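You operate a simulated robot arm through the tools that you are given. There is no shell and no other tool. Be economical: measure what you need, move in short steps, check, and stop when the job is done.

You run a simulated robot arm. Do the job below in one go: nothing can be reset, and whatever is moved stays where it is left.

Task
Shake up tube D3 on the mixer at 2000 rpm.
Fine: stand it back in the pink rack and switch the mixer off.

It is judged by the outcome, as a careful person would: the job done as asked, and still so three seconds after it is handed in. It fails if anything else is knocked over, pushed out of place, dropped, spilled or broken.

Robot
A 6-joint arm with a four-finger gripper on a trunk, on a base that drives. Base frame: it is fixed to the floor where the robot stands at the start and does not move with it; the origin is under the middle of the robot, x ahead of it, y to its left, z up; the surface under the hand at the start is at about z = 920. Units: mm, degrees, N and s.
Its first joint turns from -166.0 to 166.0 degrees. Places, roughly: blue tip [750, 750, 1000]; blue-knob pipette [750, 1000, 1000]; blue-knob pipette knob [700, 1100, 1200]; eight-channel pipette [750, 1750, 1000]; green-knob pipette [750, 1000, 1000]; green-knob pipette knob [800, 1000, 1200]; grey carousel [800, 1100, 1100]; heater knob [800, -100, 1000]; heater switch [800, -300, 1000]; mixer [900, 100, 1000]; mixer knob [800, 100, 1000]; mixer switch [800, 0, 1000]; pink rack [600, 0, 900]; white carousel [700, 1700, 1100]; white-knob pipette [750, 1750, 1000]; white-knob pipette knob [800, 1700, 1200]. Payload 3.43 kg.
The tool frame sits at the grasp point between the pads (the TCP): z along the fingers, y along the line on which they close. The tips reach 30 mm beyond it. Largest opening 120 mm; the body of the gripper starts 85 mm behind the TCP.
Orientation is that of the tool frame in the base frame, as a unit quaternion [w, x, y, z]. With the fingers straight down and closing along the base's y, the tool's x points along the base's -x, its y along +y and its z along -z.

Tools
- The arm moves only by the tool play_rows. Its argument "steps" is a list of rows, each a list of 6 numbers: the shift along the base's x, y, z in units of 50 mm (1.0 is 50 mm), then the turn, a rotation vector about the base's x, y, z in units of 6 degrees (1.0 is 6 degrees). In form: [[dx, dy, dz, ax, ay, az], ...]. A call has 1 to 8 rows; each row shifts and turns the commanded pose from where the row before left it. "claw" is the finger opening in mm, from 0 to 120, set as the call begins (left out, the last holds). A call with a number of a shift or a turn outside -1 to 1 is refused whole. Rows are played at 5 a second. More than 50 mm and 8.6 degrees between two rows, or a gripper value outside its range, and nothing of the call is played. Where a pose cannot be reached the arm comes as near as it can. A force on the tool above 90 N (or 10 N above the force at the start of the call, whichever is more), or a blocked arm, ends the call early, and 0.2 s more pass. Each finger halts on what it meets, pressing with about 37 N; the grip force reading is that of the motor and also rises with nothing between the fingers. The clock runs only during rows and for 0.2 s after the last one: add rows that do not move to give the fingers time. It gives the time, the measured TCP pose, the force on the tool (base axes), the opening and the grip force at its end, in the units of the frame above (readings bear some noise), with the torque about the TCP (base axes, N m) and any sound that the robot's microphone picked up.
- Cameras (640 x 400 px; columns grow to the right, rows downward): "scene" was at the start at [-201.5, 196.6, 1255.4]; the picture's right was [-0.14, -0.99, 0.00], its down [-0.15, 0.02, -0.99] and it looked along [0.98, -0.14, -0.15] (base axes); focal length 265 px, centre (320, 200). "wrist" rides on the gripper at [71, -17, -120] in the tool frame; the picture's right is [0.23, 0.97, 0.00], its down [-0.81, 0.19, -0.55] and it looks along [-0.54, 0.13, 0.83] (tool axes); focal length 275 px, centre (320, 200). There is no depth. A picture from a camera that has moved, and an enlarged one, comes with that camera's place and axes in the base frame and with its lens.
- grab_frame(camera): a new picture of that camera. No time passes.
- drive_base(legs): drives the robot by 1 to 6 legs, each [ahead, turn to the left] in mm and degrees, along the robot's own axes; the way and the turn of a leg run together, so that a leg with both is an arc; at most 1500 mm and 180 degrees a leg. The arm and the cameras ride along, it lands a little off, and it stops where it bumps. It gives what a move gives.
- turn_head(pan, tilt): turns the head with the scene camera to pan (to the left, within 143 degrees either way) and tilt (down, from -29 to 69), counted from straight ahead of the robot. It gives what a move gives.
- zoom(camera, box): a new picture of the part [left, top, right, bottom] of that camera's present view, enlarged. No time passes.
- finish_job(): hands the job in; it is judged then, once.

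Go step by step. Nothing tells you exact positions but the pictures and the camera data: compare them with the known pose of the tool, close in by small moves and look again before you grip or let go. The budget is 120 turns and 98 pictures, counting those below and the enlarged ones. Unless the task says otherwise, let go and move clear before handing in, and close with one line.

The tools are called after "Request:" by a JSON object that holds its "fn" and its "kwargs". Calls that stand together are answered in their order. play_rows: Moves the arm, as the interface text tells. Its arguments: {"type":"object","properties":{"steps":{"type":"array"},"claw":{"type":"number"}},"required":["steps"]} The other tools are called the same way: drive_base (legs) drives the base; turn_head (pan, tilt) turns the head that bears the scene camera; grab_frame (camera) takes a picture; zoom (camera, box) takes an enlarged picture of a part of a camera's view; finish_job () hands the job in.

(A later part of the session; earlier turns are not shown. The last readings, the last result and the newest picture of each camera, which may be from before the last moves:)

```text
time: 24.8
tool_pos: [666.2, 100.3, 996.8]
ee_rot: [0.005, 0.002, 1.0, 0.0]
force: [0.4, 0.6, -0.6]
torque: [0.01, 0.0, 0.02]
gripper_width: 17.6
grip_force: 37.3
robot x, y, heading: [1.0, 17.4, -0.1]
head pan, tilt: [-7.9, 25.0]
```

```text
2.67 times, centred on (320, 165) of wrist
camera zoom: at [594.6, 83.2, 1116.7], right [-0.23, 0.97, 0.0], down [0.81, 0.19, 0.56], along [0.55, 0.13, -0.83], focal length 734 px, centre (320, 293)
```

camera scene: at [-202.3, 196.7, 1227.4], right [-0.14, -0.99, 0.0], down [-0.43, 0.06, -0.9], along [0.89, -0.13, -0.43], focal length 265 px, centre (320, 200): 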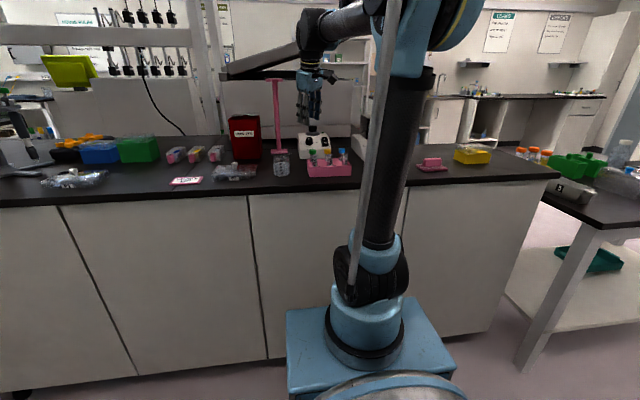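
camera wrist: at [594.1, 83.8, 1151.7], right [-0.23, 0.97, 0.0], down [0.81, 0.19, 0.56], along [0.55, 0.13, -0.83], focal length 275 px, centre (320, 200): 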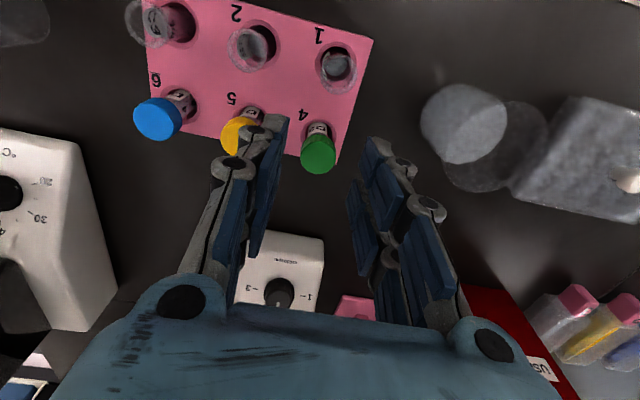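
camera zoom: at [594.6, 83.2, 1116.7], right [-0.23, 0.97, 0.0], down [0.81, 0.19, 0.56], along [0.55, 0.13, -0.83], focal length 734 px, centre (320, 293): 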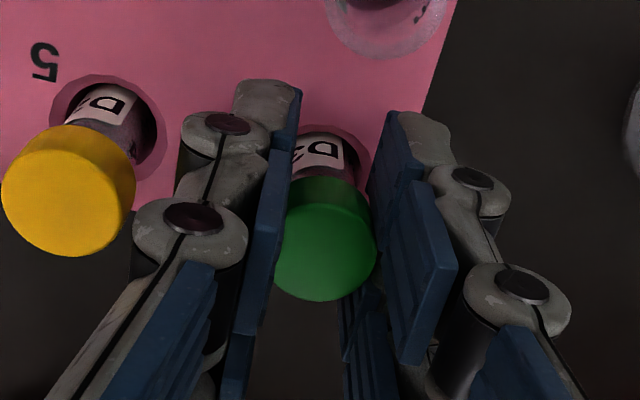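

D3 is gripped. Lifting straight up.

Request:
{"fn": "play_rows", "kwargs": {"steps": [[0, 0, 0.3, 0, 0, 0], [0, 0, 0.5, 0, 0, 0], [0, 0, 0.6, 0, 0, 0], [0, 0, 0.6, 0, 0, 0], [0, 0, 0.8, 0, 0, 0], [0, 0, 0, 0, 0, 0]]}}

Request:
{"fn": "grab_frame", "kwargs": {"camera": "wrist"}}

Request:
{"fn": "zoom", "kwargs": {"camera": "scene", "box": [280, 90, 370, 180]}}

```text
time: 26.2
tool_pos: [666.7, 99.0, 1138.2]
ee_rot: [0.005, 0.003, 1.0, 0.001]
force: [0.4, -0.4, 0.0]
torque: [-0.02, 0.0, -0.02]
gripper_width: 17.9
grip_force: 37.2
robot x, y, heading: [1.9, 20.7, -0.0]
head pan, tilt: [-7.9, 25.0]
```

```text
56 pictures are left
camera wrist: at [595.0, 83.0, 1257.9], right [-0.23, 0.97, 0.0], down [0.81, 0.19, 0.56], along [0.55, 0.13, -0.83], focal length 275 px, centre (320, 200)
```

wrist: 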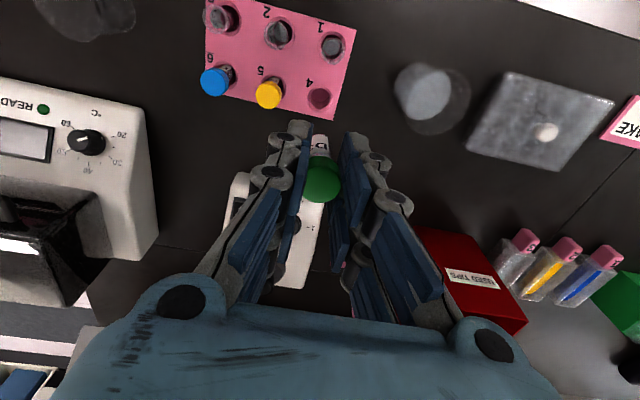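

```text
4.44 times, centred on (325, 135) of scene
camera zoom: at [-202.4, 196.6, 1227.4], right [-0.14, -0.99, 0.0], down [-0.43, 0.06, -0.9], along [0.89, -0.12, -0.43], focal length 1179 px, centre (298, 489)
```

zoom: 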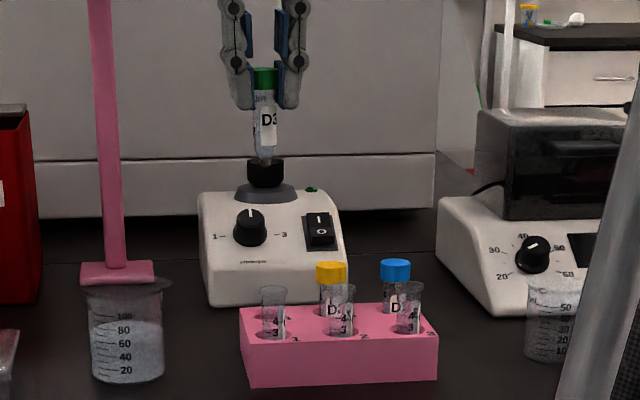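

Tube D3 is out (bottom ≈ z 1072; length ≈ 65). Cup opening ≈ (891,75,1033). Moving over it.

Request:
{"fn": "play_rows", "kwargs": {"steps": [[0.7, -0.1, 0, 0, 0, 0], [0.8, -0.1, 0, 0, 0, 0], [0.9, -0.1, 0, 0, 0, 0], [0.8, -0.1, 0, 0, 0, 0], [0.8, -0.05, 0, 0, 0, 0], [0.45, -0.03, 0, 0, 0, 0], [0, 0, 0, 0, 0, 0]]}}

Request:
{"fn": "zoom", "kwargs": {"camera": "wrist", "box": [220, 60, 420, 220]}}

Request:
{"fn": "zoom", "kwargs": {"camera": "scene", "box": [295, 95, 345, 145]}}

```text
time: 27.8
tool_pos: [888.3, 76.2, 1136.0]
ee_rot: [0.006, 0.003, 1.0, 0.001]
force: [-0.1, 0.3, -0.1]
torque: [0.03, 0.01, -0.05]
gripper_width: 17.8
grip_force: 37.6
robot x, y, heading: [3.0, 19.0, -0.1]
head pan, tilt: [-7.9, 25.0]
```

```text
2.50 times, centred on (320, 140) of wrist
camera zoom: at [816.3, 59.7, 1256.8], right [-0.23, 0.97, 0.0], down [0.81, 0.19, 0.56], along [0.55, 0.12, -0.83], focal length 688 px, centre (320, 350)
```

zoom: 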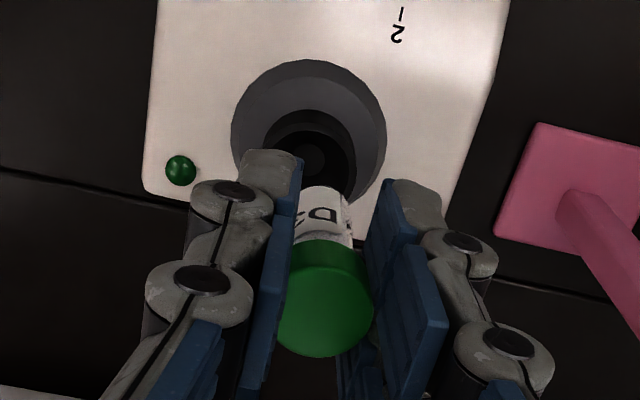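

```text
8.00 times, centred on (320, 120) of scene
camera zoom: at [-202.2, 196.6, 1227.4], right [-0.14, -0.99, 0.0], down [-0.43, 0.06, -0.9], along [0.89, -0.12, -0.43], focal length 2122 px, centre (320, 840)
```

zoom: 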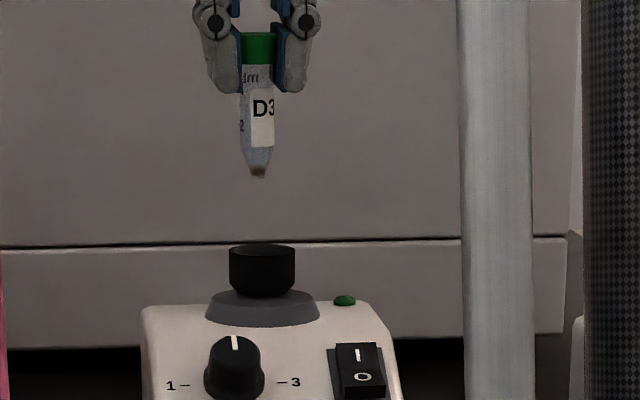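

Nearly aligned; shift (+1.5,−2) and descend to just above the rim.

Request:
{"fn": "play_rows", "kwargs": {"steps": [[0.03, -0.04, -0.3, 0, 0, 0], [0, 0, -0.3, 0, 0, 0], [0, 0, 0, 0, 0, 0]]}}

Request:
{"fn": "zoom", "kwargs": {"camera": "wrist", "box": [220, 60, 420, 220]}}

Request:
{"fn": "zoom", "kwargs": {"camera": "scene", "box": [300, 105, 330, 135]}}

```text
time: 28.6
tool_pos: [890.0, 73.7, 1107.5]
ee_rot: [0.006, 0.003, 1.0, 0.0]
force: [-0.2, 0.4, 0.3]
torque: [-0.02, 0.0, -0.03]
gripper_width: 17.8
grip_force: 37.5
robot x, y, heading: [-0.7, 20.7, -0.1]
head pan, tilt: [-7.9, 25.0]
```

```text
2.50 times, centred on (320, 140) of wrist
camera zoom: at [818.2, 56.9, 1227.1], right [-0.23, 0.97, 0.0], down [0.81, 0.19, 0.56], along [0.55, 0.13, -0.83], focal length 688 px, centre (320, 350)
```

zoom: 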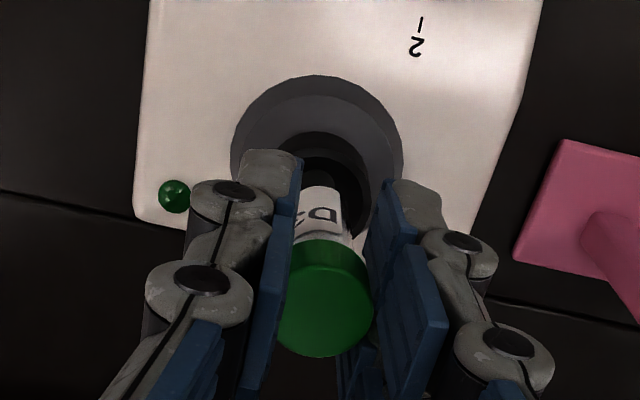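

```text
13.33 times, centred on (315, 120) of scene
camera zoom: at [-202.2, 196.7, 1227.4], right [-0.14, -0.99, 0.0], down [-0.43, 0.06, -0.9], along [0.89, -0.12, -0.43], focal length 3537 px, centre (387, 1267)
```

zoom: 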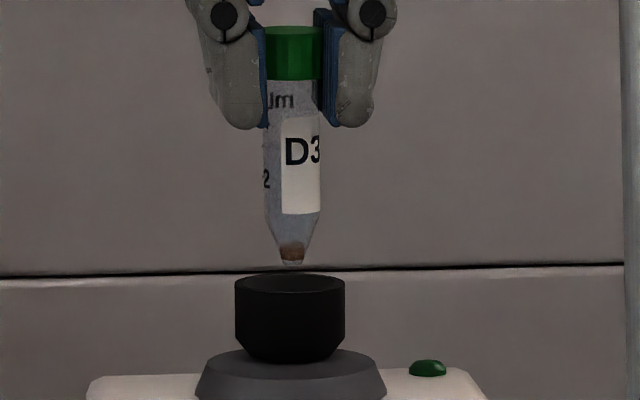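

Aligned. Lowering the tube tip into the cup.

Request:
{"fn": "play_rows", "kwargs": {"steps": [[0, 0, -0.2, 0, 0, 0], [0, 0, -0.16, 0, 0, 0], [0, 0, 0, 0, 0, 0]]}}

Request:
{"fn": "zoom", "kwargs": {"camera": "scene", "box": [300, 105, 330, 135]}}

```text
time: 29.4
tool_pos: [890.4, 73.4, 1088.5]
ee_rot: [0.005, 0.003, 1.0, 0.0]
force: [1.6, 0.7, 0.1]
torque: [0.04, -0.05, 0.0]
gripper_width: 18.0
grip_force: 37.6
robot x, y, heading: [3.1, 21.0, -0.2]
head pan, tilt: [-7.9, 25.0]
```

```text
13.33 times, centred on (315, 120) of scene
camera zoom: at [-202.2, 196.7, 1227.4], right [-0.14, -0.99, 0.0], down [-0.43, 0.06, -0.9], along [0.89, -0.12, -0.43], focal length 3537 px, centre (387, 1267)
```

zoom: 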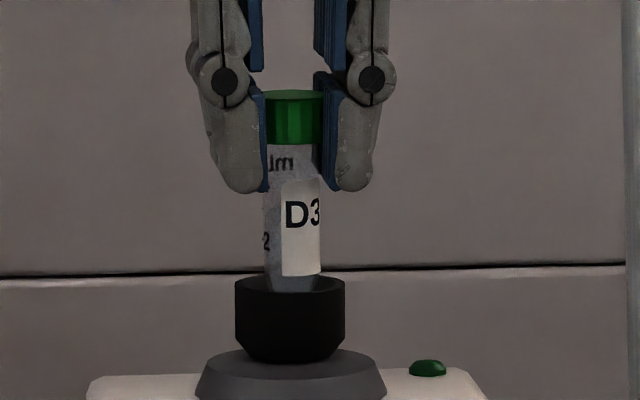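

Request:
{"fn": "play_rows", "kwargs": {"steps": [[0, 0, -0.06, 0, 0, 0], [0, 0, -0.06, 0, 0, 0], [0, 0, 0, 0, 0, 0]]}}

```text
time: 30.2
tool_pos: [889.2, 72.3, 1082.2]
ee_rot: [0.005, 0.003, 1.0, 0.001]
force: [5.8, -1.0, 7.5]
torque: [-0.04, -0.38, -0.03]
gripper_width: 17.8
grip_force: 36.8
robot x, y, heading: [2.1, 20.1, 0.0]
head pan, tilt: [-7.9, 25.0]
```

Contact begins, with a sideways push to +x. I'll ease +2 mm in x and press slightly further.

Request:
{"fn": "play_rows", "kwargs": {"steps": [[0.04, 0, 0, 0, 0, 0], [0, 0, -0.04, 0, 0, 0], [0, 0, 0, 0, 0, 0], [0, 0, 0, 0, 0, 0]]}}

Request:
{"fn": "zoom", "kwargs": {"camera": "scene", "box": [300, 105, 340, 145]}}

```text
time: 31.2
tool_pos: [892.1, 72.4, 1082.5]
ee_rot: [0.006, 0.003, 1.0, -0.001]
force: [-0.5, -0.7, 21.3]
torque: [-0.04, 0.02, 0.03]
gripper_width: 17.6
grip_force: 36.3
robot x, y, heading: [-3.5, 22.2, 0.0]
head pan, tilt: [-7.9, 25.0]
```

```text
10.00 times, centred on (320, 125) of scene
camera zoom: at [-203.0, 196.6, 1227.3], right [-0.14, -0.99, 0.0], down [-0.43, 0.06, -0.9], along [0.89, -0.12, -0.43], focal length 2652 px, centre (320, 950)
```

zoom: 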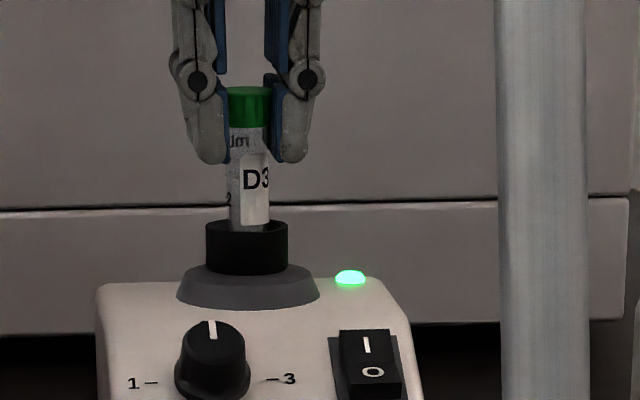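

The green lamp is lit: the mixer is running with the tube pressed in. I hold it there for a while.

Request:
{"fn": "play_rows", "kwargs": {"steps": [[0, 0, 0, 0, 0, 0], [0, 0, 0, 0, 0, 0], [0, 0, 0, 0, 0, 0], [0, 0, 0, 0, 0, 0], [0, 0, 0, 0, 0, 0], [0, 0, 0, 0, 0, 0], [0, 0, 0, 0, 0, 0], [0, 0, 0, 0, 0, 0]]}}

Request:
{"fn": "play_rows", "kwargs": {"steps": [[0, 0, 0, 0, 0, 0], [0, 0, 0, 0, 0, 0], [0, 0, 0, 0, 0, 0], [0, 0, 0, 0, 0, 0], [0, 0, 0, 0, 0, 0], [0, 0, 0, 0, 0, 0], [0, 0, 0, 0, 0, 0], [0, 0, 0, 0, 0, 0]]}}

Request:
{"fn": "play_rows", "kwargs": {"steps": [[0, 0, 0, 0, 0, 0], [0, 0, 0, 0, 0, 0], [0, 0, 0, 0, 0, 0], [0, 0, 0, 0, 0, 0], [0, 0, 0, 0, 0, 0], [0, 0, 0, 0, 0, 0], [0, 0, 0, 0, 0, 0], [0, 0, 0, 0, 0, 0]]}}

Request:
{"fn": "zoom", "kwargs": {"camera": "scene", "box": [300, 105, 340, 145]}}

```text
time: 33.0
tool_pos: [891.4, 73.3, 1081.0]
ee_rot: [0.005, 0.003, 1.0, -0.001]
force: [0.7, -0.1, 18.7]
torque: [-0.01, -0.03, 0.02]
gripper_width: 17.5
grip_force: 36.6
robot x, y, heading: [0.6, 21.1, 0.0]
head pan, tilt: [-7.9, 25.0]
```

```text
time: 34.8
tool_pos: [892.0, 74.0, 1082.1]
ee_rot: [0.005, 0.003, 1.0, -0.001]
force: [-0.7, 0.0, 14.5]
torque: [-0.01, -0.02, 0.02]
gripper_width: 17.8
grip_force: 36.5
robot x, y, heading: [-0.7, 19.6, 0.0]
head pan, tilt: [-7.9, 25.0]
```

```text
time: 36.6
tool_pos: [891.6, 74.0, 1081.7]
ee_rot: [0.006, 0.003, 1.0, 0.001]
force: [-0.5, 0.7, 13.4]
torque: [-0.01, 0.0, 0.0]
gripper_width: 17.8
grip_force: 36.4
robot x, y, heading: [1.0, 17.9, 0.2]
head pan, tilt: [-7.9, 25.0]
```

```text
10.00 times, centred on (320, 125) of scene
camera zoom: at [-202.7, 196.6, 1227.3], right [-0.14, -0.99, 0.0], down [-0.43, 0.06, -0.9], along [0.89, -0.12, -0.43], focal length 2652 px, centre (320, 950)
```

zoom: 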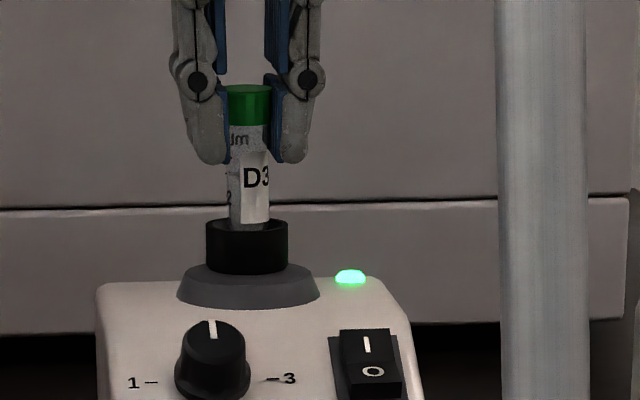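

Still running after ~6 s. A couple more seconds, then I lift and check the pellet.

Request:
{"fn": "play_rows", "kwargs": {"steps": [[0, 0, 0, 0, 0, 0], [0, 0, 0, 0, 0, 0], [0, 0, 0, 0, 0, 0], [0, 0, 0, 0, 0, 0], [0, 0, 0, 0, 0, 0], [0, 0, 0, 0, 0, 0], [0, 0, 0, 0, 0, 0], [0, 0, 0, 0, 0, 0]]}}

Request:
{"fn": "play_rows", "kwargs": {"steps": [[0, 0, 0.2, 0, 0, 0], [0, 0, 0.3, 0, 0, 0], [0, 0, 0.4, 0, 0, 0], [0, 0, 0.2, 0, 0, 0], [0, 0, 0, 0, 0, 0]]}}

Request:
{"fn": "zoom", "kwargs": {"camera": "scene", "box": [300, 95, 340, 145]}}

```text
time: 38.4
tool_pos: [892.6, 73.9, 1081.1]
ee_rot: [0.005, 0.002, 1.0, 0.0]
force: [0.7, -0.2, 10.6]
torque: [-0.01, -0.02, -0.02]
gripper_width: 17.6
grip_force: 37.1
robot x, y, heading: [-4.0, 19.7, 0.2]
head pan, tilt: [-7.9, 25.0]
```

```text
time: 39.6
tool_pos: [892.3, 74.1, 1135.6]
ee_rot: [0.006, 0.003, 1.0, 0.0]
force: [-0.7, -0.7, -0.6]
torque: [0.0, -0.02, 0.0]
gripper_width: 17.7
grip_force: 37.2
robot x, y, heading: [0.7, 18.2, -0.1]
head pan, tilt: [-7.9, 25.0]
```

```text
8.00 times, centred on (320, 120) of scene
camera zoom: at [-202.2, 196.7, 1227.4], right [-0.14, -0.99, 0.0], down [-0.43, 0.06, -0.9], along [0.89, -0.12, -0.43], focal length 2122 px, centre (320, 840)
```

zoom: 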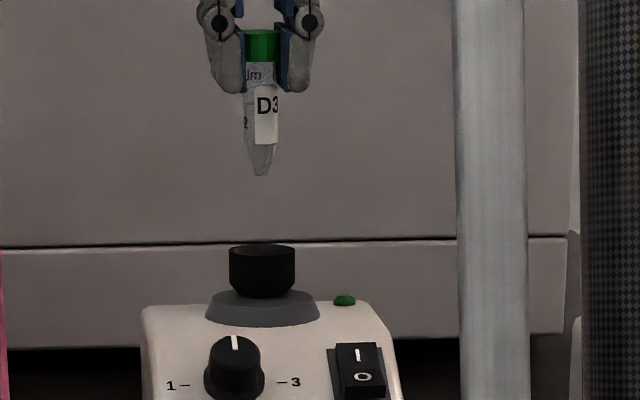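

The brown pellet is gone; D3 is mixed. Returning above hole 4.

Request:
{"fn": "play_rows", "kwargs": {"steps": [[-0.5, 0.03, 0.05, 0, 0, 0], [-0.8, 0.1, 0, 0, 0, 0], [-0.9, 0.1, 0, 0, 0, 0], [-0.9, 0.1, 0, 0, 0, 0], [-0.8, 0.1, 0, 0, 0, 0], [-0.62, 0.09, 0, 0, 0, 0], [0, 0, 0, 0, 0, 0], [0, 0, 0, 0, 0, 0]]}}

Request:
{"fn": "zoom", "kwargs": {"camera": "wrist", "box": [220, 60, 420, 220]}}

Request:
{"fn": "zoom", "kwargs": {"camera": "scene", "box": [290, 90, 350, 170]}}

```text
time: 41.4
tool_pos: [666.7, 100.1, 1138.9]
ee_rot: [0.005, 0.002, 1.0, 0.001]
force: [-0.4, -0.5, -0.2]
torque: [0.07, 0.02, -0.02]
gripper_width: 17.6
grip_force: 36.7
robot x, y, heading: [0.4, 15.4, -0.2]
head pan, tilt: [-7.9, 25.0]
```

```text
2.50 times, centred on (320, 140) of wrist
camera zoom: at [594.6, 83.5, 1258.8], right [-0.23, 0.97, 0.0], down [0.81, 0.19, 0.56], along [0.55, 0.13, -0.83], focal length 688 px, centre (320, 350)
```

zoom: 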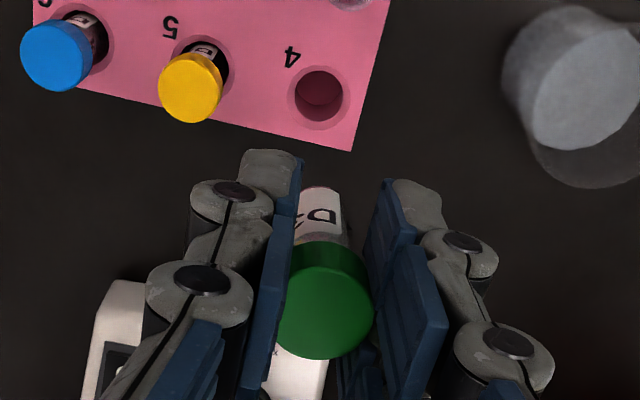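

```text
5.00 times, centred on (320, 130) of scene
camera zoom: at [-202.4, 196.6, 1227.4], right [-0.14, -0.99, 0.0], down [-0.43, 0.06, -0.9], along [0.89, -0.12, -0.43], focal length 1326 px, centre (320, 550)
```

zoom: 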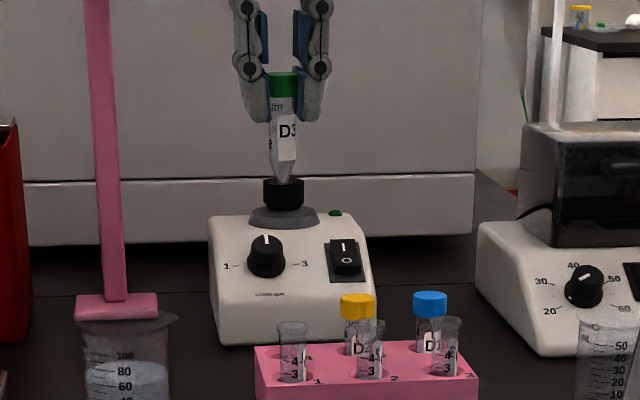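

Hole 4 ≈ (668,100), tool there. Lowering to just above the rack.

Request:
{"fn": "play_rows", "kwargs": {"steps": [[0, 0, -0.5, 0, 0, 0], [0, 0, -0.7, 0, 0, 0], [0, 0, -0.6, 0, 0, 0], [0, 0, -0.3, 0, 0, 0], [0, 0, 0, 0, 0, 0]]}}

Request:
{"fn": "zoom", "kwargs": {"camera": "wrist", "box": [220, 60, 420, 220]}}

Request:
{"fn": "zoom", "kwargs": {"camera": "scene", "box": [300, 125, 360, 175]}}

```text
time: 42.6
tool_pos: [666.0, 97.6, 1032.8]
ee_rot: [0.006, 0.002, 1.0, 0.001]
force: [-0.1, -0.3, -0.4]
torque: [-0.02, 0.04, -0.01]
gripper_width: 17.7
grip_force: 37.0
robot x, y, heading: [-1.7, 21.6, -0.2]
head pan, tilt: [-7.9, 25.0]
```

```text
2.50 times, centred on (320, 140) of wrist
camera zoom: at [594.9, 82.3, 1152.8], right [-0.23, 0.97, 0.0], down [0.81, 0.19, 0.56], along [0.55, 0.13, -0.83], focal length 688 px, centre (320, 350)
```

zoom: 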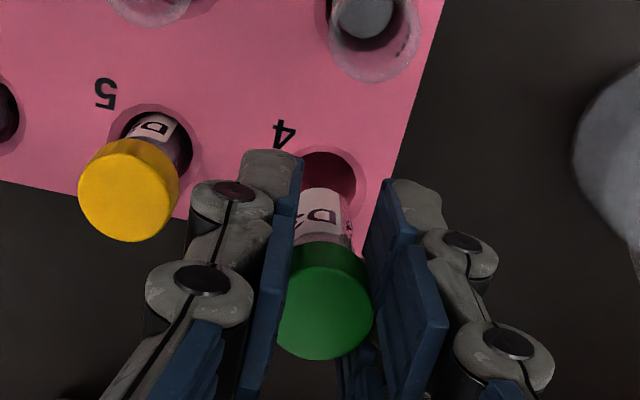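

```text
8.00 times, centred on (330, 150) of scene
camera zoom: at [-202.3, 196.7, 1227.4], right [-0.14, -0.99, 0.0], down [-0.43, 0.06, -0.9], along [0.89, -0.12, -0.43], focal length 2122 px, centre (240, 600)
```

zoom: 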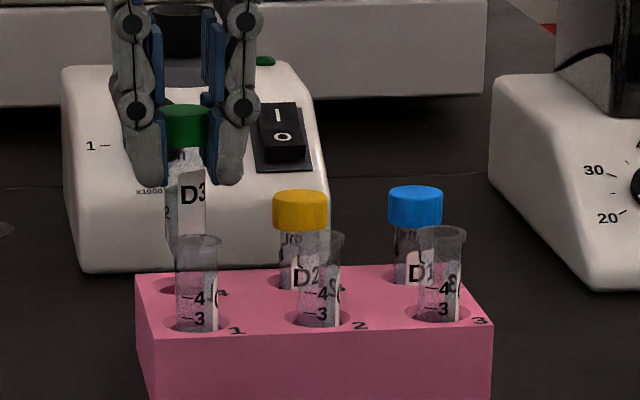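

Aligned to within a millimetre or so. Lower slowly into the hole.

Request:
{"fn": "play_rows", "kwargs": {"steps": [[0.02, 0.02, -0.1, 0, 0, 0], [0, 0, -0.2, 0, 0, 0], [0, 0, -0.2, 0, 0, 0], [0, 0, -0.1, 0, 0, 0], [0, 0, 0, 0, 0, 0]]}}

Request:
{"fn": "zoom", "kwargs": {"camera": "scene", "box": [300, 125, 360, 175]}}

```text
time: 43.8
tool_pos: [666.6, 99.0, 1003.9]
ee_rot: [0.005, 0.002, 1.0, -0.001]
force: [0.3, 0.0, 0.1]
torque: [0.03, 0.03, 0.02]
gripper_width: 17.9
grip_force: 37.6
robot x, y, heading: [-0.3, 18.5, -0.1]
head pan, tilt: [-7.9, 25.0]
```

```text
8.00 times, centred on (330, 150) of scene
camera zoom: at [-202.3, 196.7, 1227.4], right [-0.14, -0.99, 0.0], down [-0.43, 0.06, -0.9], along [0.89, -0.12, -0.43], focal length 2122 px, centre (240, 600)
```

zoom: 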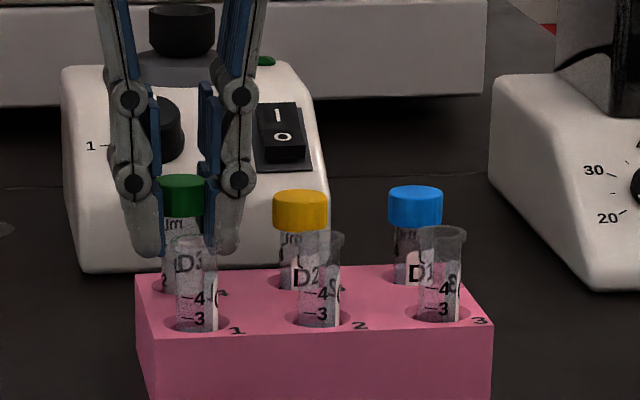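

Request:
{"fn": "play_rows", "kwargs": {"steps": [[0, 0, -0.06, 0, 0, 0], [0, 0, -0.06, 0, 0, 0], [0, 0, -0.03, 0, 0, 0], [0, 0, 0, 0, 0, 0]]}}

Request:
{"fn": "zoom", "kwargs": {"camera": "scene", "box": [300, 125, 360, 175]}}

```text
time: 44.8
tool_pos: [667.6, 101.4, 996.3]
ee_rot: [0.005, 0.003, 1.0, 0.0]
force: [0.5, -0.4, -0.2]
torque: [0.01, -0.02, -0.02]
gripper_width: 18.0
grip_force: 37.2
robot x, y, heading: [0.6, 20.5, -0.0]
head pan, tilt: [-7.9, 25.0]
```

```text
8.00 times, centred on (330, 150) of scene
camera zoom: at [-202.3, 196.7, 1227.4], right [-0.14, -0.99, 0.0], down [-0.43, 0.06, -0.9], along [0.89, -0.12, -0.43], focal length 2122 px, centre (240, 600)
```

zoom: 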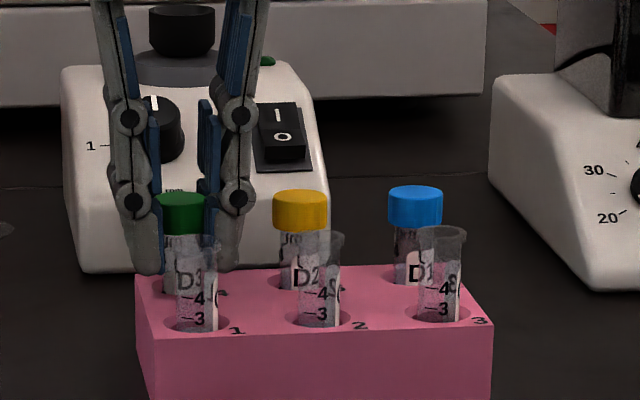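

Request:
{"fn": "play_rows", "kwargs": {"steps": [[0, 0, -0.03, 0, 0, 0], [0, 0, -0.02, 0, 0, 0], [0, 0, 0, 0, 0, 0]]}}

```text
time: 45.6
tool_pos: [667.3, 101.5, 993.4]
ee_rot: [0.006, 0.003, 1.0, 0.0]
force: [2.5, 0.4, 29.9]
torque: [0.05, -0.24, 0.0]
gripper_width: 17.8
grip_force: 37.1
robot x, y, heading: [1.9, 20.1, 0.1]
head pan, tilt: [-7.9, 25.0]
```

The tube is seated on the bottom (30 N). Open gently to 34 mm and rise.

Request:
{"fn": "play_rows", "kwargs": {"steps": [[0, 0, 0.02, 0, 0, 0], [0, 0, 0, 0, 0, 0]]}}

Request:
{"fn": "play_rows", "kwargs": {"steps": [[0, 0, 0, 0, 0, 0], [0, 0, 0, 0, 0, 0], [0, 0, 0, 0, 0, 0]], "claw": 34}}

Request:
{"fn": "zoom", "kwargs": {"camera": "scene", "box": [300, 125, 360, 175]}}

Request:
{"fn": "zoom", "kwargs": {"camera": "wrist", "box": [220, 60, 420, 220]}}

```text
time: 46.2
tool_pos: [666.0, 100.4, 993.1]
ee_rot: [0.005, 0.003, 1.0, 0.001]
force: [0.6, -0.4, 18.2]
torque: [0.07, -0.08, 0.02]
gripper_width: 18.0
grip_force: 36.9
robot x, y, heading: [0.4, 18.4, -0.2]
head pan, tilt: [-7.9, 25.0]
```

```text
time: 47.0
tool_pos: [666.8, 100.4, 993.8]
ee_rot: [0.005, 0.002, 1.0, 0.0]
force: [0.7, -0.5, 0.7]
torque: [0.0, 0.01, 0.0]
gripper_width: 33.9
grip_force: 0.1
robot x, y, heading: [1.7, 19.3, -0.1]
head pan, tilt: [-7.9, 25.0]
```

```text
8.00 times, centred on (330, 150) of scene
camera zoom: at [-202.3, 196.6, 1227.4], right [-0.14, -0.99, 0.0], down [-0.43, 0.06, -0.9], along [0.89, -0.12, -0.43], focal length 2122 px, centre (240, 600)
```

zoom: 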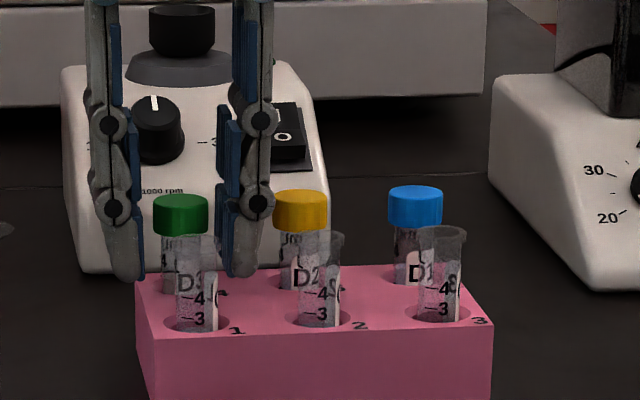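

```text
2.50 times, centred on (320, 140) of wrist
camera zoom: at [595.1, 84.2, 1114.1], right [-0.23, 0.97, 0.0], down [0.81, 0.19, 0.56], along [0.55, 0.13, -0.83], focal length 688 px, centre (320, 350)
```

zoom: 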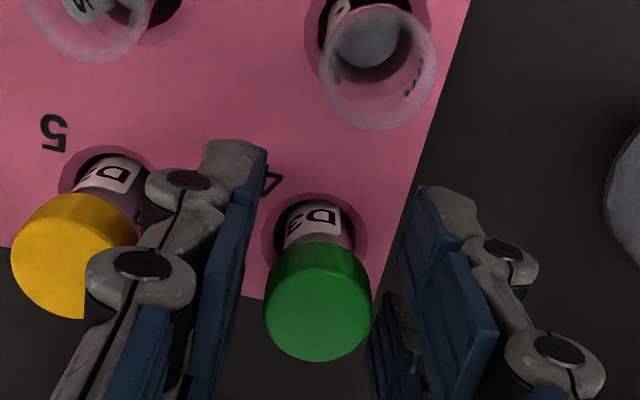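

Released, tube upright in hole 4. Rise straight up, then go to hover over the "O" side of the switch with tool tilted 25°.

Request:
{"fn": "play_rows", "kwargs": {"steps": [[0, 0, 0.3, 0, 0, 0], [0, 0, 0.6, 0, 0, 0], [0, 0, 0.8, 0, 0, 0], [0, 0, 0.5, 0, 0, 0], [0, 0, 0, 0, 0, 0]]}}

Request:
{"fn": "play_rows", "kwargs": {"steps": [[0.4, -0.2, 0, 0, -0.85, 0], [0.5, -0.3, 0, 0, -0.85, 0], [0.5, -0.3, 0, 0, -0.85, 0], [0.5, -0.3, -0.3, 0, -0.85, 0], [0.38, -0.18, -0.5, 0, -0.77, 0], [0, 0, -0.3, 0, 0, 0], [0, 0, 0, 0, 0, 0]], "claw": 0}}

Request:
{"fn": "zoom", "kwargs": {"camera": "scene", "box": [300, 110, 360, 180]}}

Request:
{"fn": "zoom", "kwargs": {"camera": "wrist", "box": [240, 50, 440, 220]}}

```text
time: 48.2
tool_pos: [667.2, 100.9, 1102.6]
ee_rot: [0.005, 0.001, 1.0, 0.001]
force: [-0.1, -1.2, -1.1]
torque: [0.0, -0.01, 0.03]
gripper_width: 33.9
grip_force: 0.0
robot x, y, heading: [-2.1, 17.4, -0.1]
head pan, tilt: [-7.9, 25.0]
```

```text
time: 49.8
tool_pos: [782.3, 36.4, 1048.6]
ee_rot: [0.222, 0.003, 0.975, 0.0]
force: [0.1, -0.5, 0.5]
torque: [0.0, 0.03, 0.04]
gripper_width: 0.1
grip_force: 33.7
robot x, y, heading: [0.1, 18.7, -0.5]
head pan, tilt: [-7.9, 25.0]
```

```text
5.71 times, centred on (330, 145) of scene
camera zoom: at [-202.3, 196.6, 1227.4], right [-0.14, -0.99, 0.0], down [-0.43, 0.06, -0.9], along [0.89, -0.12, -0.43], focal length 1516 px, centre (263, 514)
```

zoom: 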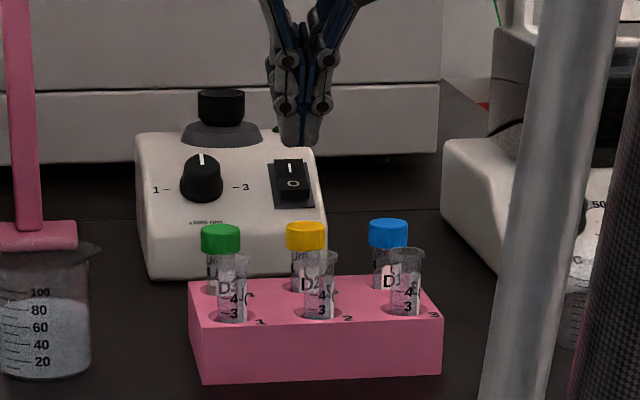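

```text
2.35 times, centred on (340, 135) of wrist
camera zoom: at [666.1, 19.9, 1127.2], right [-0.2, 0.97, -0.1], down [0.49, 0.19, 0.85], along [0.85, 0.13, -0.52], focal length 648 px, centre (273, 353)
```

zoom: 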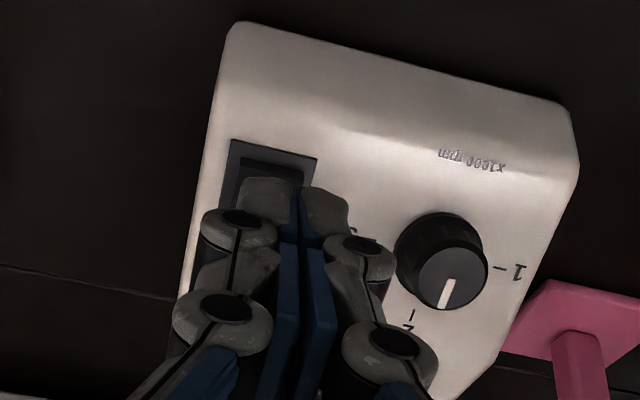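

Request:
{"fn": "play_rows", "kwargs": {"steps": [[-0.05, 0.01, -0.02, 0, 0, 0], [0.14, 0, -0.3, 0, 0, 0], [0.12, 0, -0.26, 0, 0, 0], [0, 0, 0, 0, 0, 0]]}}

Request:
{"fn": "zoom", "kwargs": {"camera": "scene", "box": [310, 125, 340, 150]}}

Request:
{"fn": "zoom", "kwargs": {"camera": "wrist", "box": [240, 70, 400, 190]}}

```text
time: 50.8
tool_pos: [793.9, 36.8, 1020.0]
ee_rot: [0.222, 0.002, 0.975, 0.001]
force: [0.2, -0.1, -0.8]
torque: [0.0, 0.01, 0.03]
gripper_width: 0.0
grip_force: 33.4
robot x, y, heading: [-0.0, 17.2, 0.0]
head pan, tilt: [-7.9, 25.0]
```

```text
16.00 times, centred on (325, 138) of scene
camera zoom: at [-202.3, 196.6, 1227.4], right [-0.14, -0.99, 0.0], down [-0.43, 0.06, -0.9], along [0.89, -0.12, -0.43], focal length 4244 px, centre (240, 1200)
```

zoom: 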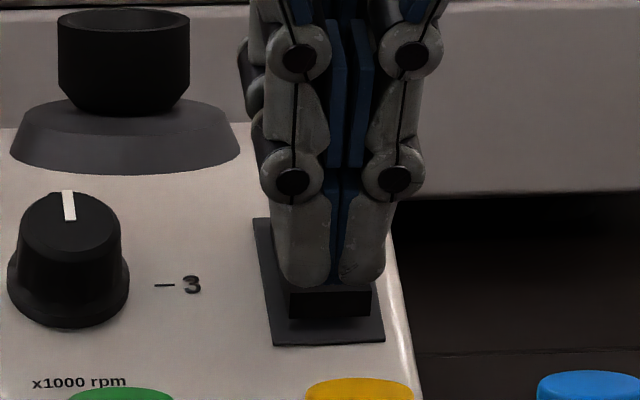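

```text
3.33 times, centred on (320, 130) of wrist
camera zoom: at [676.4, 20.5, 1098.2], right [-0.2, 0.97, -0.1], down [0.49, 0.19, 0.85], along [0.85, 0.13, -0.52], focal length 918 px, centre (320, 433)
```

zoom: 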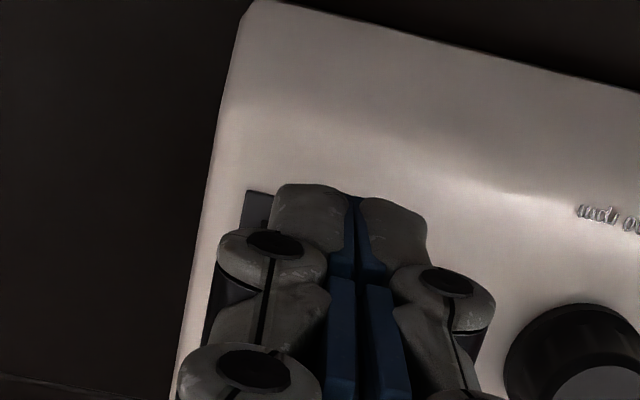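

Request:
{"fn": "play_rows", "kwargs": {"steps": [[0.025, 0, -0.055, 0, 0, 0], [0.025, 0, -0.055, 0, 0, 0], [0.015, 0, -0.03, 0, 0, 0], [0, 0, 0, 0, 0, 0]]}}

Request:
{"fn": "zoom", "kwargs": {"camera": "scene", "box": [310, 125, 340, 150]}}

```text
time: 51.8
tool_pos: [794.9, 36.9, 1012.0]
ee_rot: [0.222, 0.003, 0.975, 0.0]
force: [0.1, 0.4, -0.5]
torque: [-0.02, 0.01, 0.0]
gripper_width: 0.0
grip_force: 34.1
robot x, y, heading: [-2.2, 18.7, -0.1]
head pan, tilt: [-7.9, 25.0]
```

```text
16.00 times, centred on (325, 138) of scene
camera zoom: at [-202.3, 196.6, 1227.4], right [-0.14, -0.99, 0.0], down [-0.43, 0.06, -0.9], along [0.89, -0.12, -0.43], focal length 4244 px, centre (240, 1200)
```

zoom: 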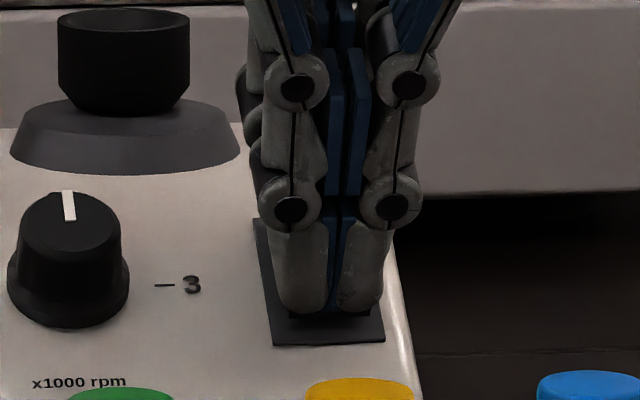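

The fingertip is at the very front edge of "O"; shifting 4 mm back up the slope, then pressing.

Request:
{"fn": "play_rows", "kwargs": {"steps": [[0, 0, 0.04, 0, 0, 0], [0.075, 0, 0.034, 0, 0, 0], [0.02, 0, -0.05, 0, 0, 0], [0.02, 0, -0.04, 0, 0, 0], [0, 0, 0, 0, 0, 0]]}}

Request:
{"fn": "zoom", "kwargs": {"camera": "scene", "box": [310, 125, 340, 150]}}

```text
time: 53.0
tool_pos: [800.8, 36.8, 1011.7]
ee_rot: [0.222, 0.002, 0.975, 0.0]
force: [0.2, -0.1, 0.2]
torque: [-0.02, 0.01, -0.03]
gripper_width: 0.0
grip_force: 33.4
robot x, y, heading: [-2.6, 17.8, 0.2]
head pan, tilt: [-7.9, 25.0]
```

```text
16.00 times, centred on (325, 138) of scene
camera zoom: at [-202.3, 196.6, 1227.4], right [-0.14, -0.99, 0.0], down [-0.43, 0.06, -0.9], along [0.89, -0.12, -0.43], focal length 4244 px, centre (240, 1200)
```

zoom: 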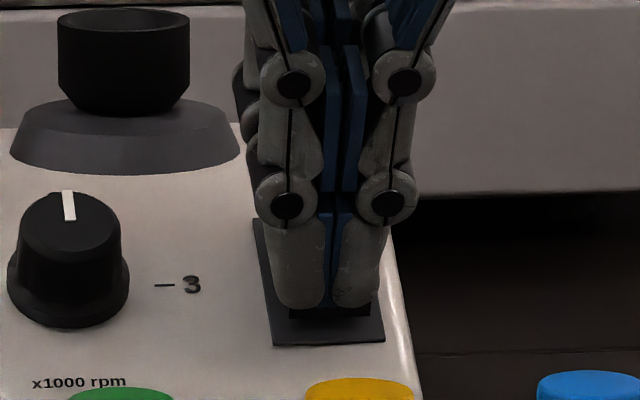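

Request:
{"fn": "play_rows", "kwargs": {"steps": [[0.02, 0, -0.045, 0, 0, 0], [0.02, 0, -0.045, 0, 0, 0], [0, 0, 0, 0, 0, 0]]}}

Request:
{"fn": "zoom", "kwargs": {"camera": "scene", "box": [310, 125, 340, 150]}}

```text
time: 53.8
tool_pos: [802.6, 37.4, 1008.0]
ee_rot: [0.221, 0.003, 0.975, 0.0]
force: [0.8, 0.6, 0.5]
torque: [0.0, -0.01, -0.04]
gripper_width: 0.0
grip_force: 33.0
robot x, y, heading: [0.7, 18.2, -0.3]
head pan, tilt: [-7.9, 25.0]
```

```text
16.00 times, centred on (325, 138) of scene
camera zoom: at [-202.3, 196.6, 1227.4], right [-0.14, -0.99, 0.0], down [-0.43, 0.06, -0.9], along [0.89, -0.12, -0.43], focal length 4244 px, centre (240, 1200)
```

zoom: 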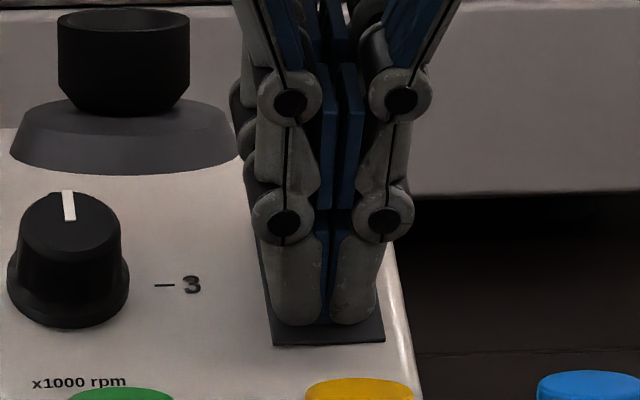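

Request:
{"fn": "play_rows", "kwargs": {"steps": [[0.015, 0, -0.035, 0, 0, 0], [0.015, 0, -0.035, 0, 0, 0], [0, 0, 0, 0, 0, 0]]}}

```text
time: 54.6
tool_pos: [803.1, 36.6, 1006.8]
ee_rot: [0.223, 0.002, 0.975, 0.001]
force: [-14.2, 2.6, 52.1]
torque: [0.04, -0.65, 0.0]
gripper_width: 6.2
grip_force: 33.0
robot x, y, heading: [3.3, 17.8, 0.3]
head pan, tilt: [-7.9, 25.0]
```

Solid contact (~54 N). Back off along the normal and look.

Request:
{"fn": "play_rows", "kwargs": {"steps": [[-0.1, 0, 0.2, 0, 0, 0], [-0.25, 0, 0.54, 0, 0, 0], [-0.3, 0, 0.6, 0, 0, 0], [-0.2, 0, 0.5, 0, 0, 0], [0, 0, 0, 0, 0, 0]]}}

Request:
{"fn": "zoom", "kwargs": {"camera": "scene", "box": [318, 128, 336, 148]}}

Request:
{"fn": "grab_frame", "kwargs": {"camera": "wrist"}}

```text
time: 55.8
tool_pos: [760.1, 38.1, 1097.8]
ee_rot: [0.221, 0.002, 0.975, 0.0]
force: [0.7, -0.2, 0.0]
torque: [0.0, 0.02, -0.01]
gripper_width: 0.0
grip_force: 33.6
robot x, y, heading: [-0.8, 21.4, 0.2]
head pan, tilt: [-7.9, 25.0]
```

```text
16.00 times, centred on (327, 138) of scene
camera zoom: at [-202.3, 196.6, 1227.4], right [-0.14, -0.99, 0.0], down [-0.43, 0.06, -0.9], along [0.89, -0.12, -0.43], focal length 4244 px, centre (208, 1192)
```

zoom: 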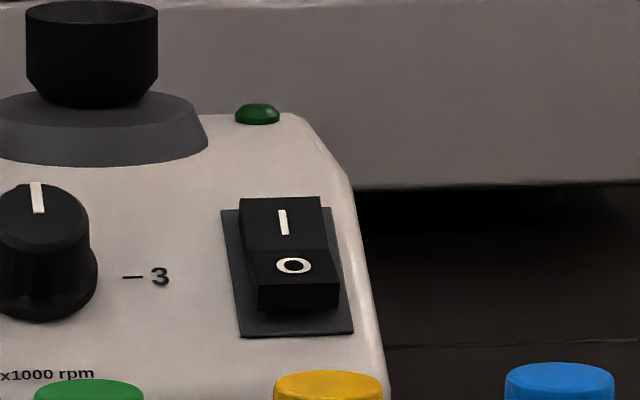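

```text
30 pictures are left
camera wrist: at [645.7, 21.0, 1175.1], right [-0.2, 0.97, -0.1], down [0.49, 0.19, 0.85], along [0.85, 0.13, -0.52], focal length 275 px, centre (320, 200)
```

wrist: 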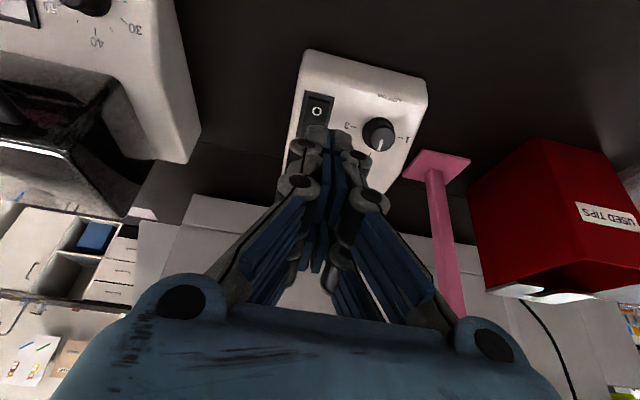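

The rocker still looks "on", so O did not flip; torque suggests contact near the pivot. I'll pull back and view the switch unobstructed to fix its position.

Request:
{"fn": "play_rows", "kwargs": {"steps": [[-0.4, 0.3, 0.3, 0, 0.8, 0], [-0.4, 0.3, 0.3, 0, 0.8, 0], [0, 0.3, 0.3, 0, 0.8, 0], [0, 0, 0, 0, 0, 0]]}}

Request:
{"fn": "grab_frame", "kwargs": {"camera": "wrist"}}

```text
time: 56.8
tool_pos: [720.7, 82.9, 1140.3]
ee_rot: [0.097, 0.003, 0.995, 0.001]
force: [0.6, -0.2, 0.3]
torque: [0.01, 0.03, -0.02]
gripper_width: 0.1
grip_force: 33.3
robot x, y, heading: [2.8, 19.2, 0.1]
head pan, tilt: [-7.9, 25.0]
```

```text
29 pictures are left
camera wrist: at [629.1, 66.1, 1246.2], right [-0.22, 0.97, -0.04], down [0.69, 0.19, 0.7], along [0.69, 0.12, -0.71], focal length 275 px, centre (320, 200)
```

wrist: 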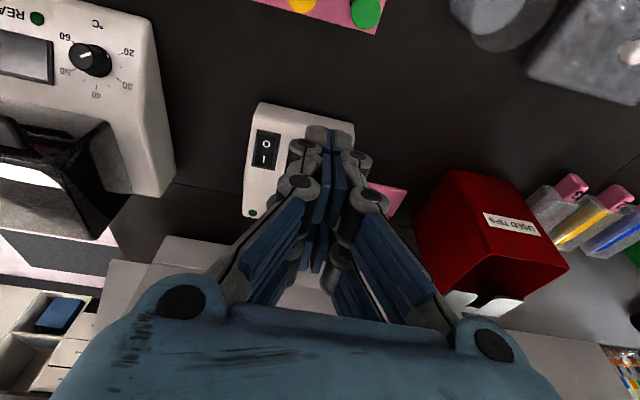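

Request:
{"fn": "zoom", "kwargs": {"camera": "wrist", "box": [245, 115, 295, 185]}}

```text
5.71 times, centred on (270, 150) of wrist
camera zoom: at [629.1, 66.1, 1246.2], right [-0.22, 0.97, -0.04], down [0.69, 0.19, 0.7], along [0.69, 0.12, -0.71], focal length 1573 px, centre (606, 486)
```

zoom: 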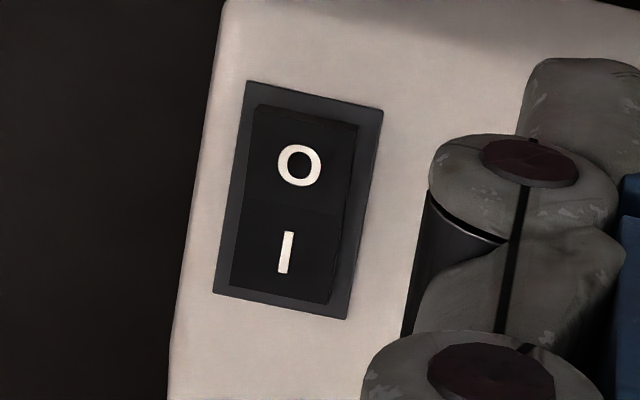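

Re-measured: O's front edge ≈ (801,985), crease ≈ (821,988), and the closed fingertips are about 10 mm shorter than assumed. I'll press again further forward on the O end.

Request:
{"fn": "play_rows", "kwargs": {"steps": [[0, -0.3, -0.3, 0, -0.8, 0], [0.4, -0.3, -0.3, 0, -0.8, 0], [0.4, -0.3, -0.3, 0, -0.8, 0], [0.13, 0, -0.39, 0, 0, 0], [0.13, 0, -0.39, 0, 0, 0], [0.12, 0, -0.39, 0, 0, 0], [0, 0, 0, 0, 0, 0]]}}

Request:
{"fn": "play_rows", "kwargs": {"steps": [[0.12, 0, -0.26, 0, 0, 0], [0.12, 0, -0.26, 0, 0, 0], [0, 0, 0, 0, 0, 0]]}}

Request:
{"fn": "zoom", "kwargs": {"camera": "scene", "box": [310, 125, 340, 150]}}

```text
time: 58.4
tool_pos: [779.3, 37.2, 1038.2]
ee_rot: [0.221, 0.002, 0.975, 0.001]
force: [-0.5, 0.4, 0.1]
torque: [-0.01, -0.02, 0.01]
gripper_width: 0.0
grip_force: 33.2
robot x, y, heading: [1.8, 17.2, 0.2]
head pan, tilt: [-7.9, 25.0]
```

```text
time: 59.2
tool_pos: [793.4, 36.8, 1010.9]
ee_rot: [0.222, 0.002, 0.975, 0.0]
force: [-0.4, 0.6, -0.3]
torque: [-0.02, -0.03, -0.02]
gripper_width: 0.0
grip_force: 32.9
robot x, y, heading: [-1.2, 17.6, 0.1]
head pan, tilt: [-7.9, 25.0]
```

```text
16.00 times, centred on (325, 138) of scene
camera zoom: at [-202.3, 196.7, 1227.4], right [-0.14, -0.99, 0.0], down [-0.43, 0.06, -0.9], along [0.89, -0.12, -0.43], focal length 4244 px, centre (240, 1200)
```

zoom: 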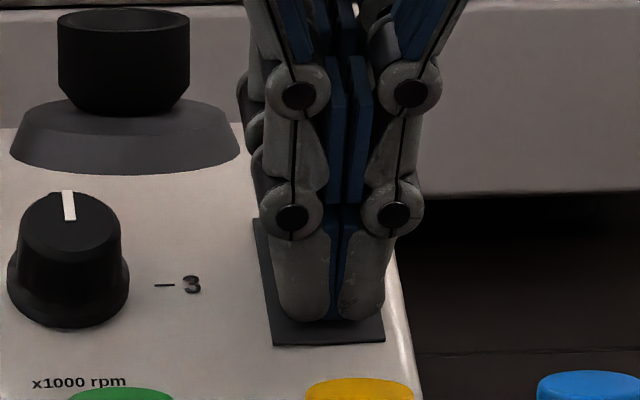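

Request:
{"fn": "play_rows", "kwargs": {"steps": [[0.018, 0, -0.036, 0, 0, 0], [0.018, 0, -0.036, 0, 0, 0], [0, 0, 0, 0, 0, 0]]}}

Request:
{"fn": "play_rows", "kwargs": {"steps": [[0.018, 0, -0.036, 0, 0, 0], [0, 0, 0, 0, 0, 0]]}}

```text
time: 60.0
tool_pos: [793.8, 37.8, 1008.0]
ee_rot: [0.221, 0.003, 0.975, 0.001]
force: [-0.5, -0.1, 1.1]
torque: [0.02, 0.0, -0.02]
gripper_width: 0.2
grip_force: 33.2
robot x, y, heading: [-0.4, 20.9, -0.1]
head pan, tilt: [-7.9, 25.0]
```

```text
time: 60.6
tool_pos: [795.3, 36.1, 1005.9]
ee_rot: [0.221, 0.002, 0.975, 0.0]
force: [1.0, -0.5, 0.5]
torque: [0.0, 0.01, 0.03]
gripper_width: 0.1
grip_force: 33.5
robot x, y, heading: [1.4, 20.7, 0.0]
head pan, tilt: [-7.9, 25.0]
```

Request:
{"fn": "play_rows", "kwargs": {"steps": [[0.018, 0, -0.036, 0, 0, 0], [0.018, 0, -0.036, 0, 0, 0], [0, 0, 0, 0, 0, 0]]}}

Request:
{"fn": "zoom", "kwargs": {"camera": "scene", "box": [310, 125, 340, 150]}}

```text
time: 61.4
tool_pos: [796.5, 36.3, 1002.9]
ee_rot: [0.222, 0.003, 0.975, 0.0]
force: [-2.0, -0.1, 2.0]
torque: [-0.02, 0.03, 0.0]
gripper_width: 5.9
grip_force: 33.6
robot x, y, heading: [-0.3, 14.3, -0.1]
head pan, tilt: [-7.9, 25.0]
```

```text
16.00 times, centred on (325, 138) of scene
camera zoom: at [-202.5, 196.6, 1227.4], right [-0.14, -0.99, 0.0], down [-0.43, 0.06, -0.9], along [0.89, -0.12, -0.43], focal length 4244 px, centre (240, 1200)
```

zoom: 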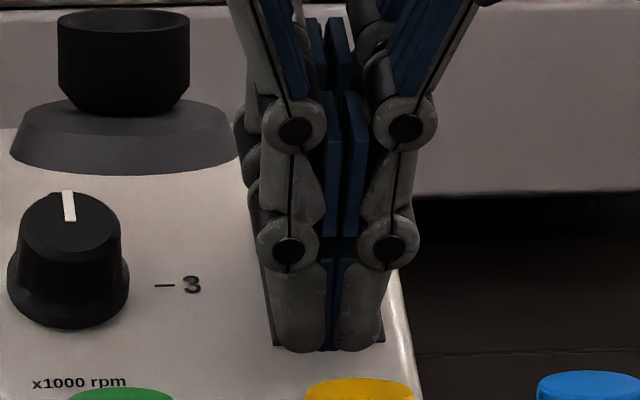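

Request:
{"fn": "play_rows", "kwargs": {"steps": [[0.018, 0, -0.036, 0, 0, 0], [0.018, 0, -0.036, 0, 0, 0], [0, 0, 0, 0, 0, 0]]}}

```text
time: 62.2
tool_pos: [797.4, 38.0, 1001.3]
ee_rot: [0.224, 0.002, 0.975, 0.001]
force: [-8.6, -0.4, 56.9]
torque: [-0.03, -1.27, -0.01]
gripper_width: 6.1
grip_force: 33.2
robot x, y, heading: [1.8, 20.4, 0.2]
head pan, tilt: [-7.9, 25.0]
```

Request:
{"fn": "play_rows", "kwargs": {"steps": [[-0.1, 0, 0.2, 0, 0, 0], [-0.25, 0, 0.54, 0, 0, 0], [-0.3, 0, 0.6, 0, 0, 0], [-0.2, 0, 0.5, 0, 0, 0], [0, 0, 0, 0, 0, 0]]}}

Request:
{"fn": "zoom", "kwargs": {"camera": "scene", "box": [318, 128, 336, 148]}}

```text
time: 63.4
tool_pos: [755.4, 36.8, 1091.1]
ee_rot: [0.221, 0.003, 0.975, 0.0]
force: [0.1, 0.1, -0.5]
torque: [-0.01, 0.0, -0.02]
gripper_width: 0.0
grip_force: 33.1
robot x, y, heading: [-0.1, 20.7, -0.2]
head pan, tilt: [-7.9, 25.0]
```

```text
16.00 times, centred on (327, 138) of scene
camera zoom: at [-202.3, 196.6, 1227.4], right [-0.14, -0.99, 0.0], down [-0.43, 0.06, -0.9], along [0.89, -0.12, -0.43], focal length 4244 px, centre (208, 1192)
```

zoom: 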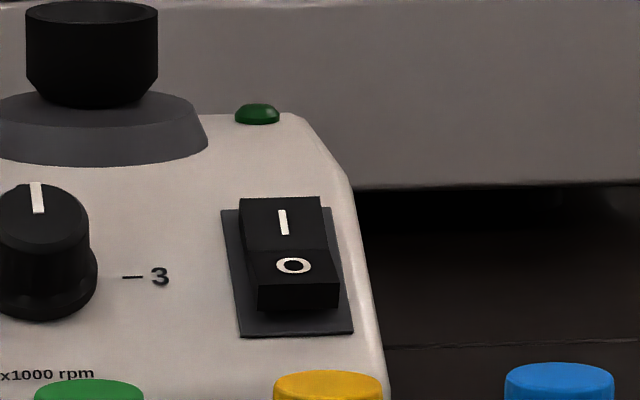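

The switch is unchanged; the torque shows that the finger's far edge bears near the pivot (x≈822). I'll press again ~12 mm further forward so that this edge bears on the O end.

Request:
{"fn": "play_rows", "kwargs": {"steps": [[-0.21, 0, -0.1, 0, 0, 0], [0.22, 0, -0.48, 0, 0, 0], [0.22, 0, -0.48, 0, 0, 0], [0.22, 0, -0.45, 0, 0, 0], [0, 0, 0, 0, 0, 0]]}}

Request:
{"fn": "zoom", "kwargs": {"camera": "scene", "box": [310, 125, 340, 150]}}

```text
time: 64.6
tool_pos: [778.2, 36.2, 1015.9]
ee_rot: [0.222, 0.002, 0.975, 0.0]
force: [0.6, 0.0, 0.1]
torque: [0.01, 0.03, 0.0]
gripper_width: 0.1
grip_force: 33.7
robot x, y, heading: [-2.6, 17.1, 0.2]
head pan, tilt: [-7.9, 25.0]
```

```text
16.00 times, centred on (325, 138) of scene
camera zoom: at [-202.4, 196.6, 1227.4], right [-0.14, -0.99, 0.0], down [-0.43, 0.06, -0.9], along [0.89, -0.12, -0.43], focal length 4244 px, centre (240, 1200)
```

zoom: 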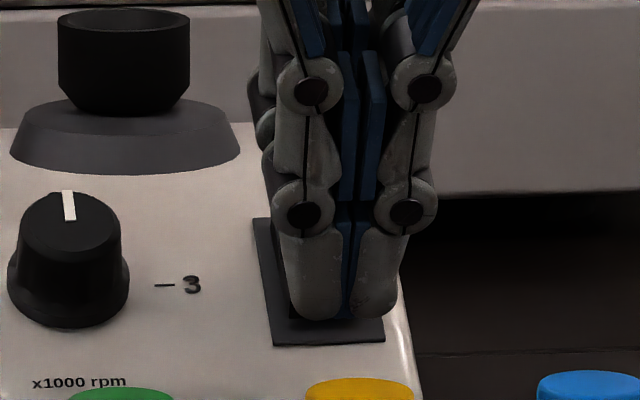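

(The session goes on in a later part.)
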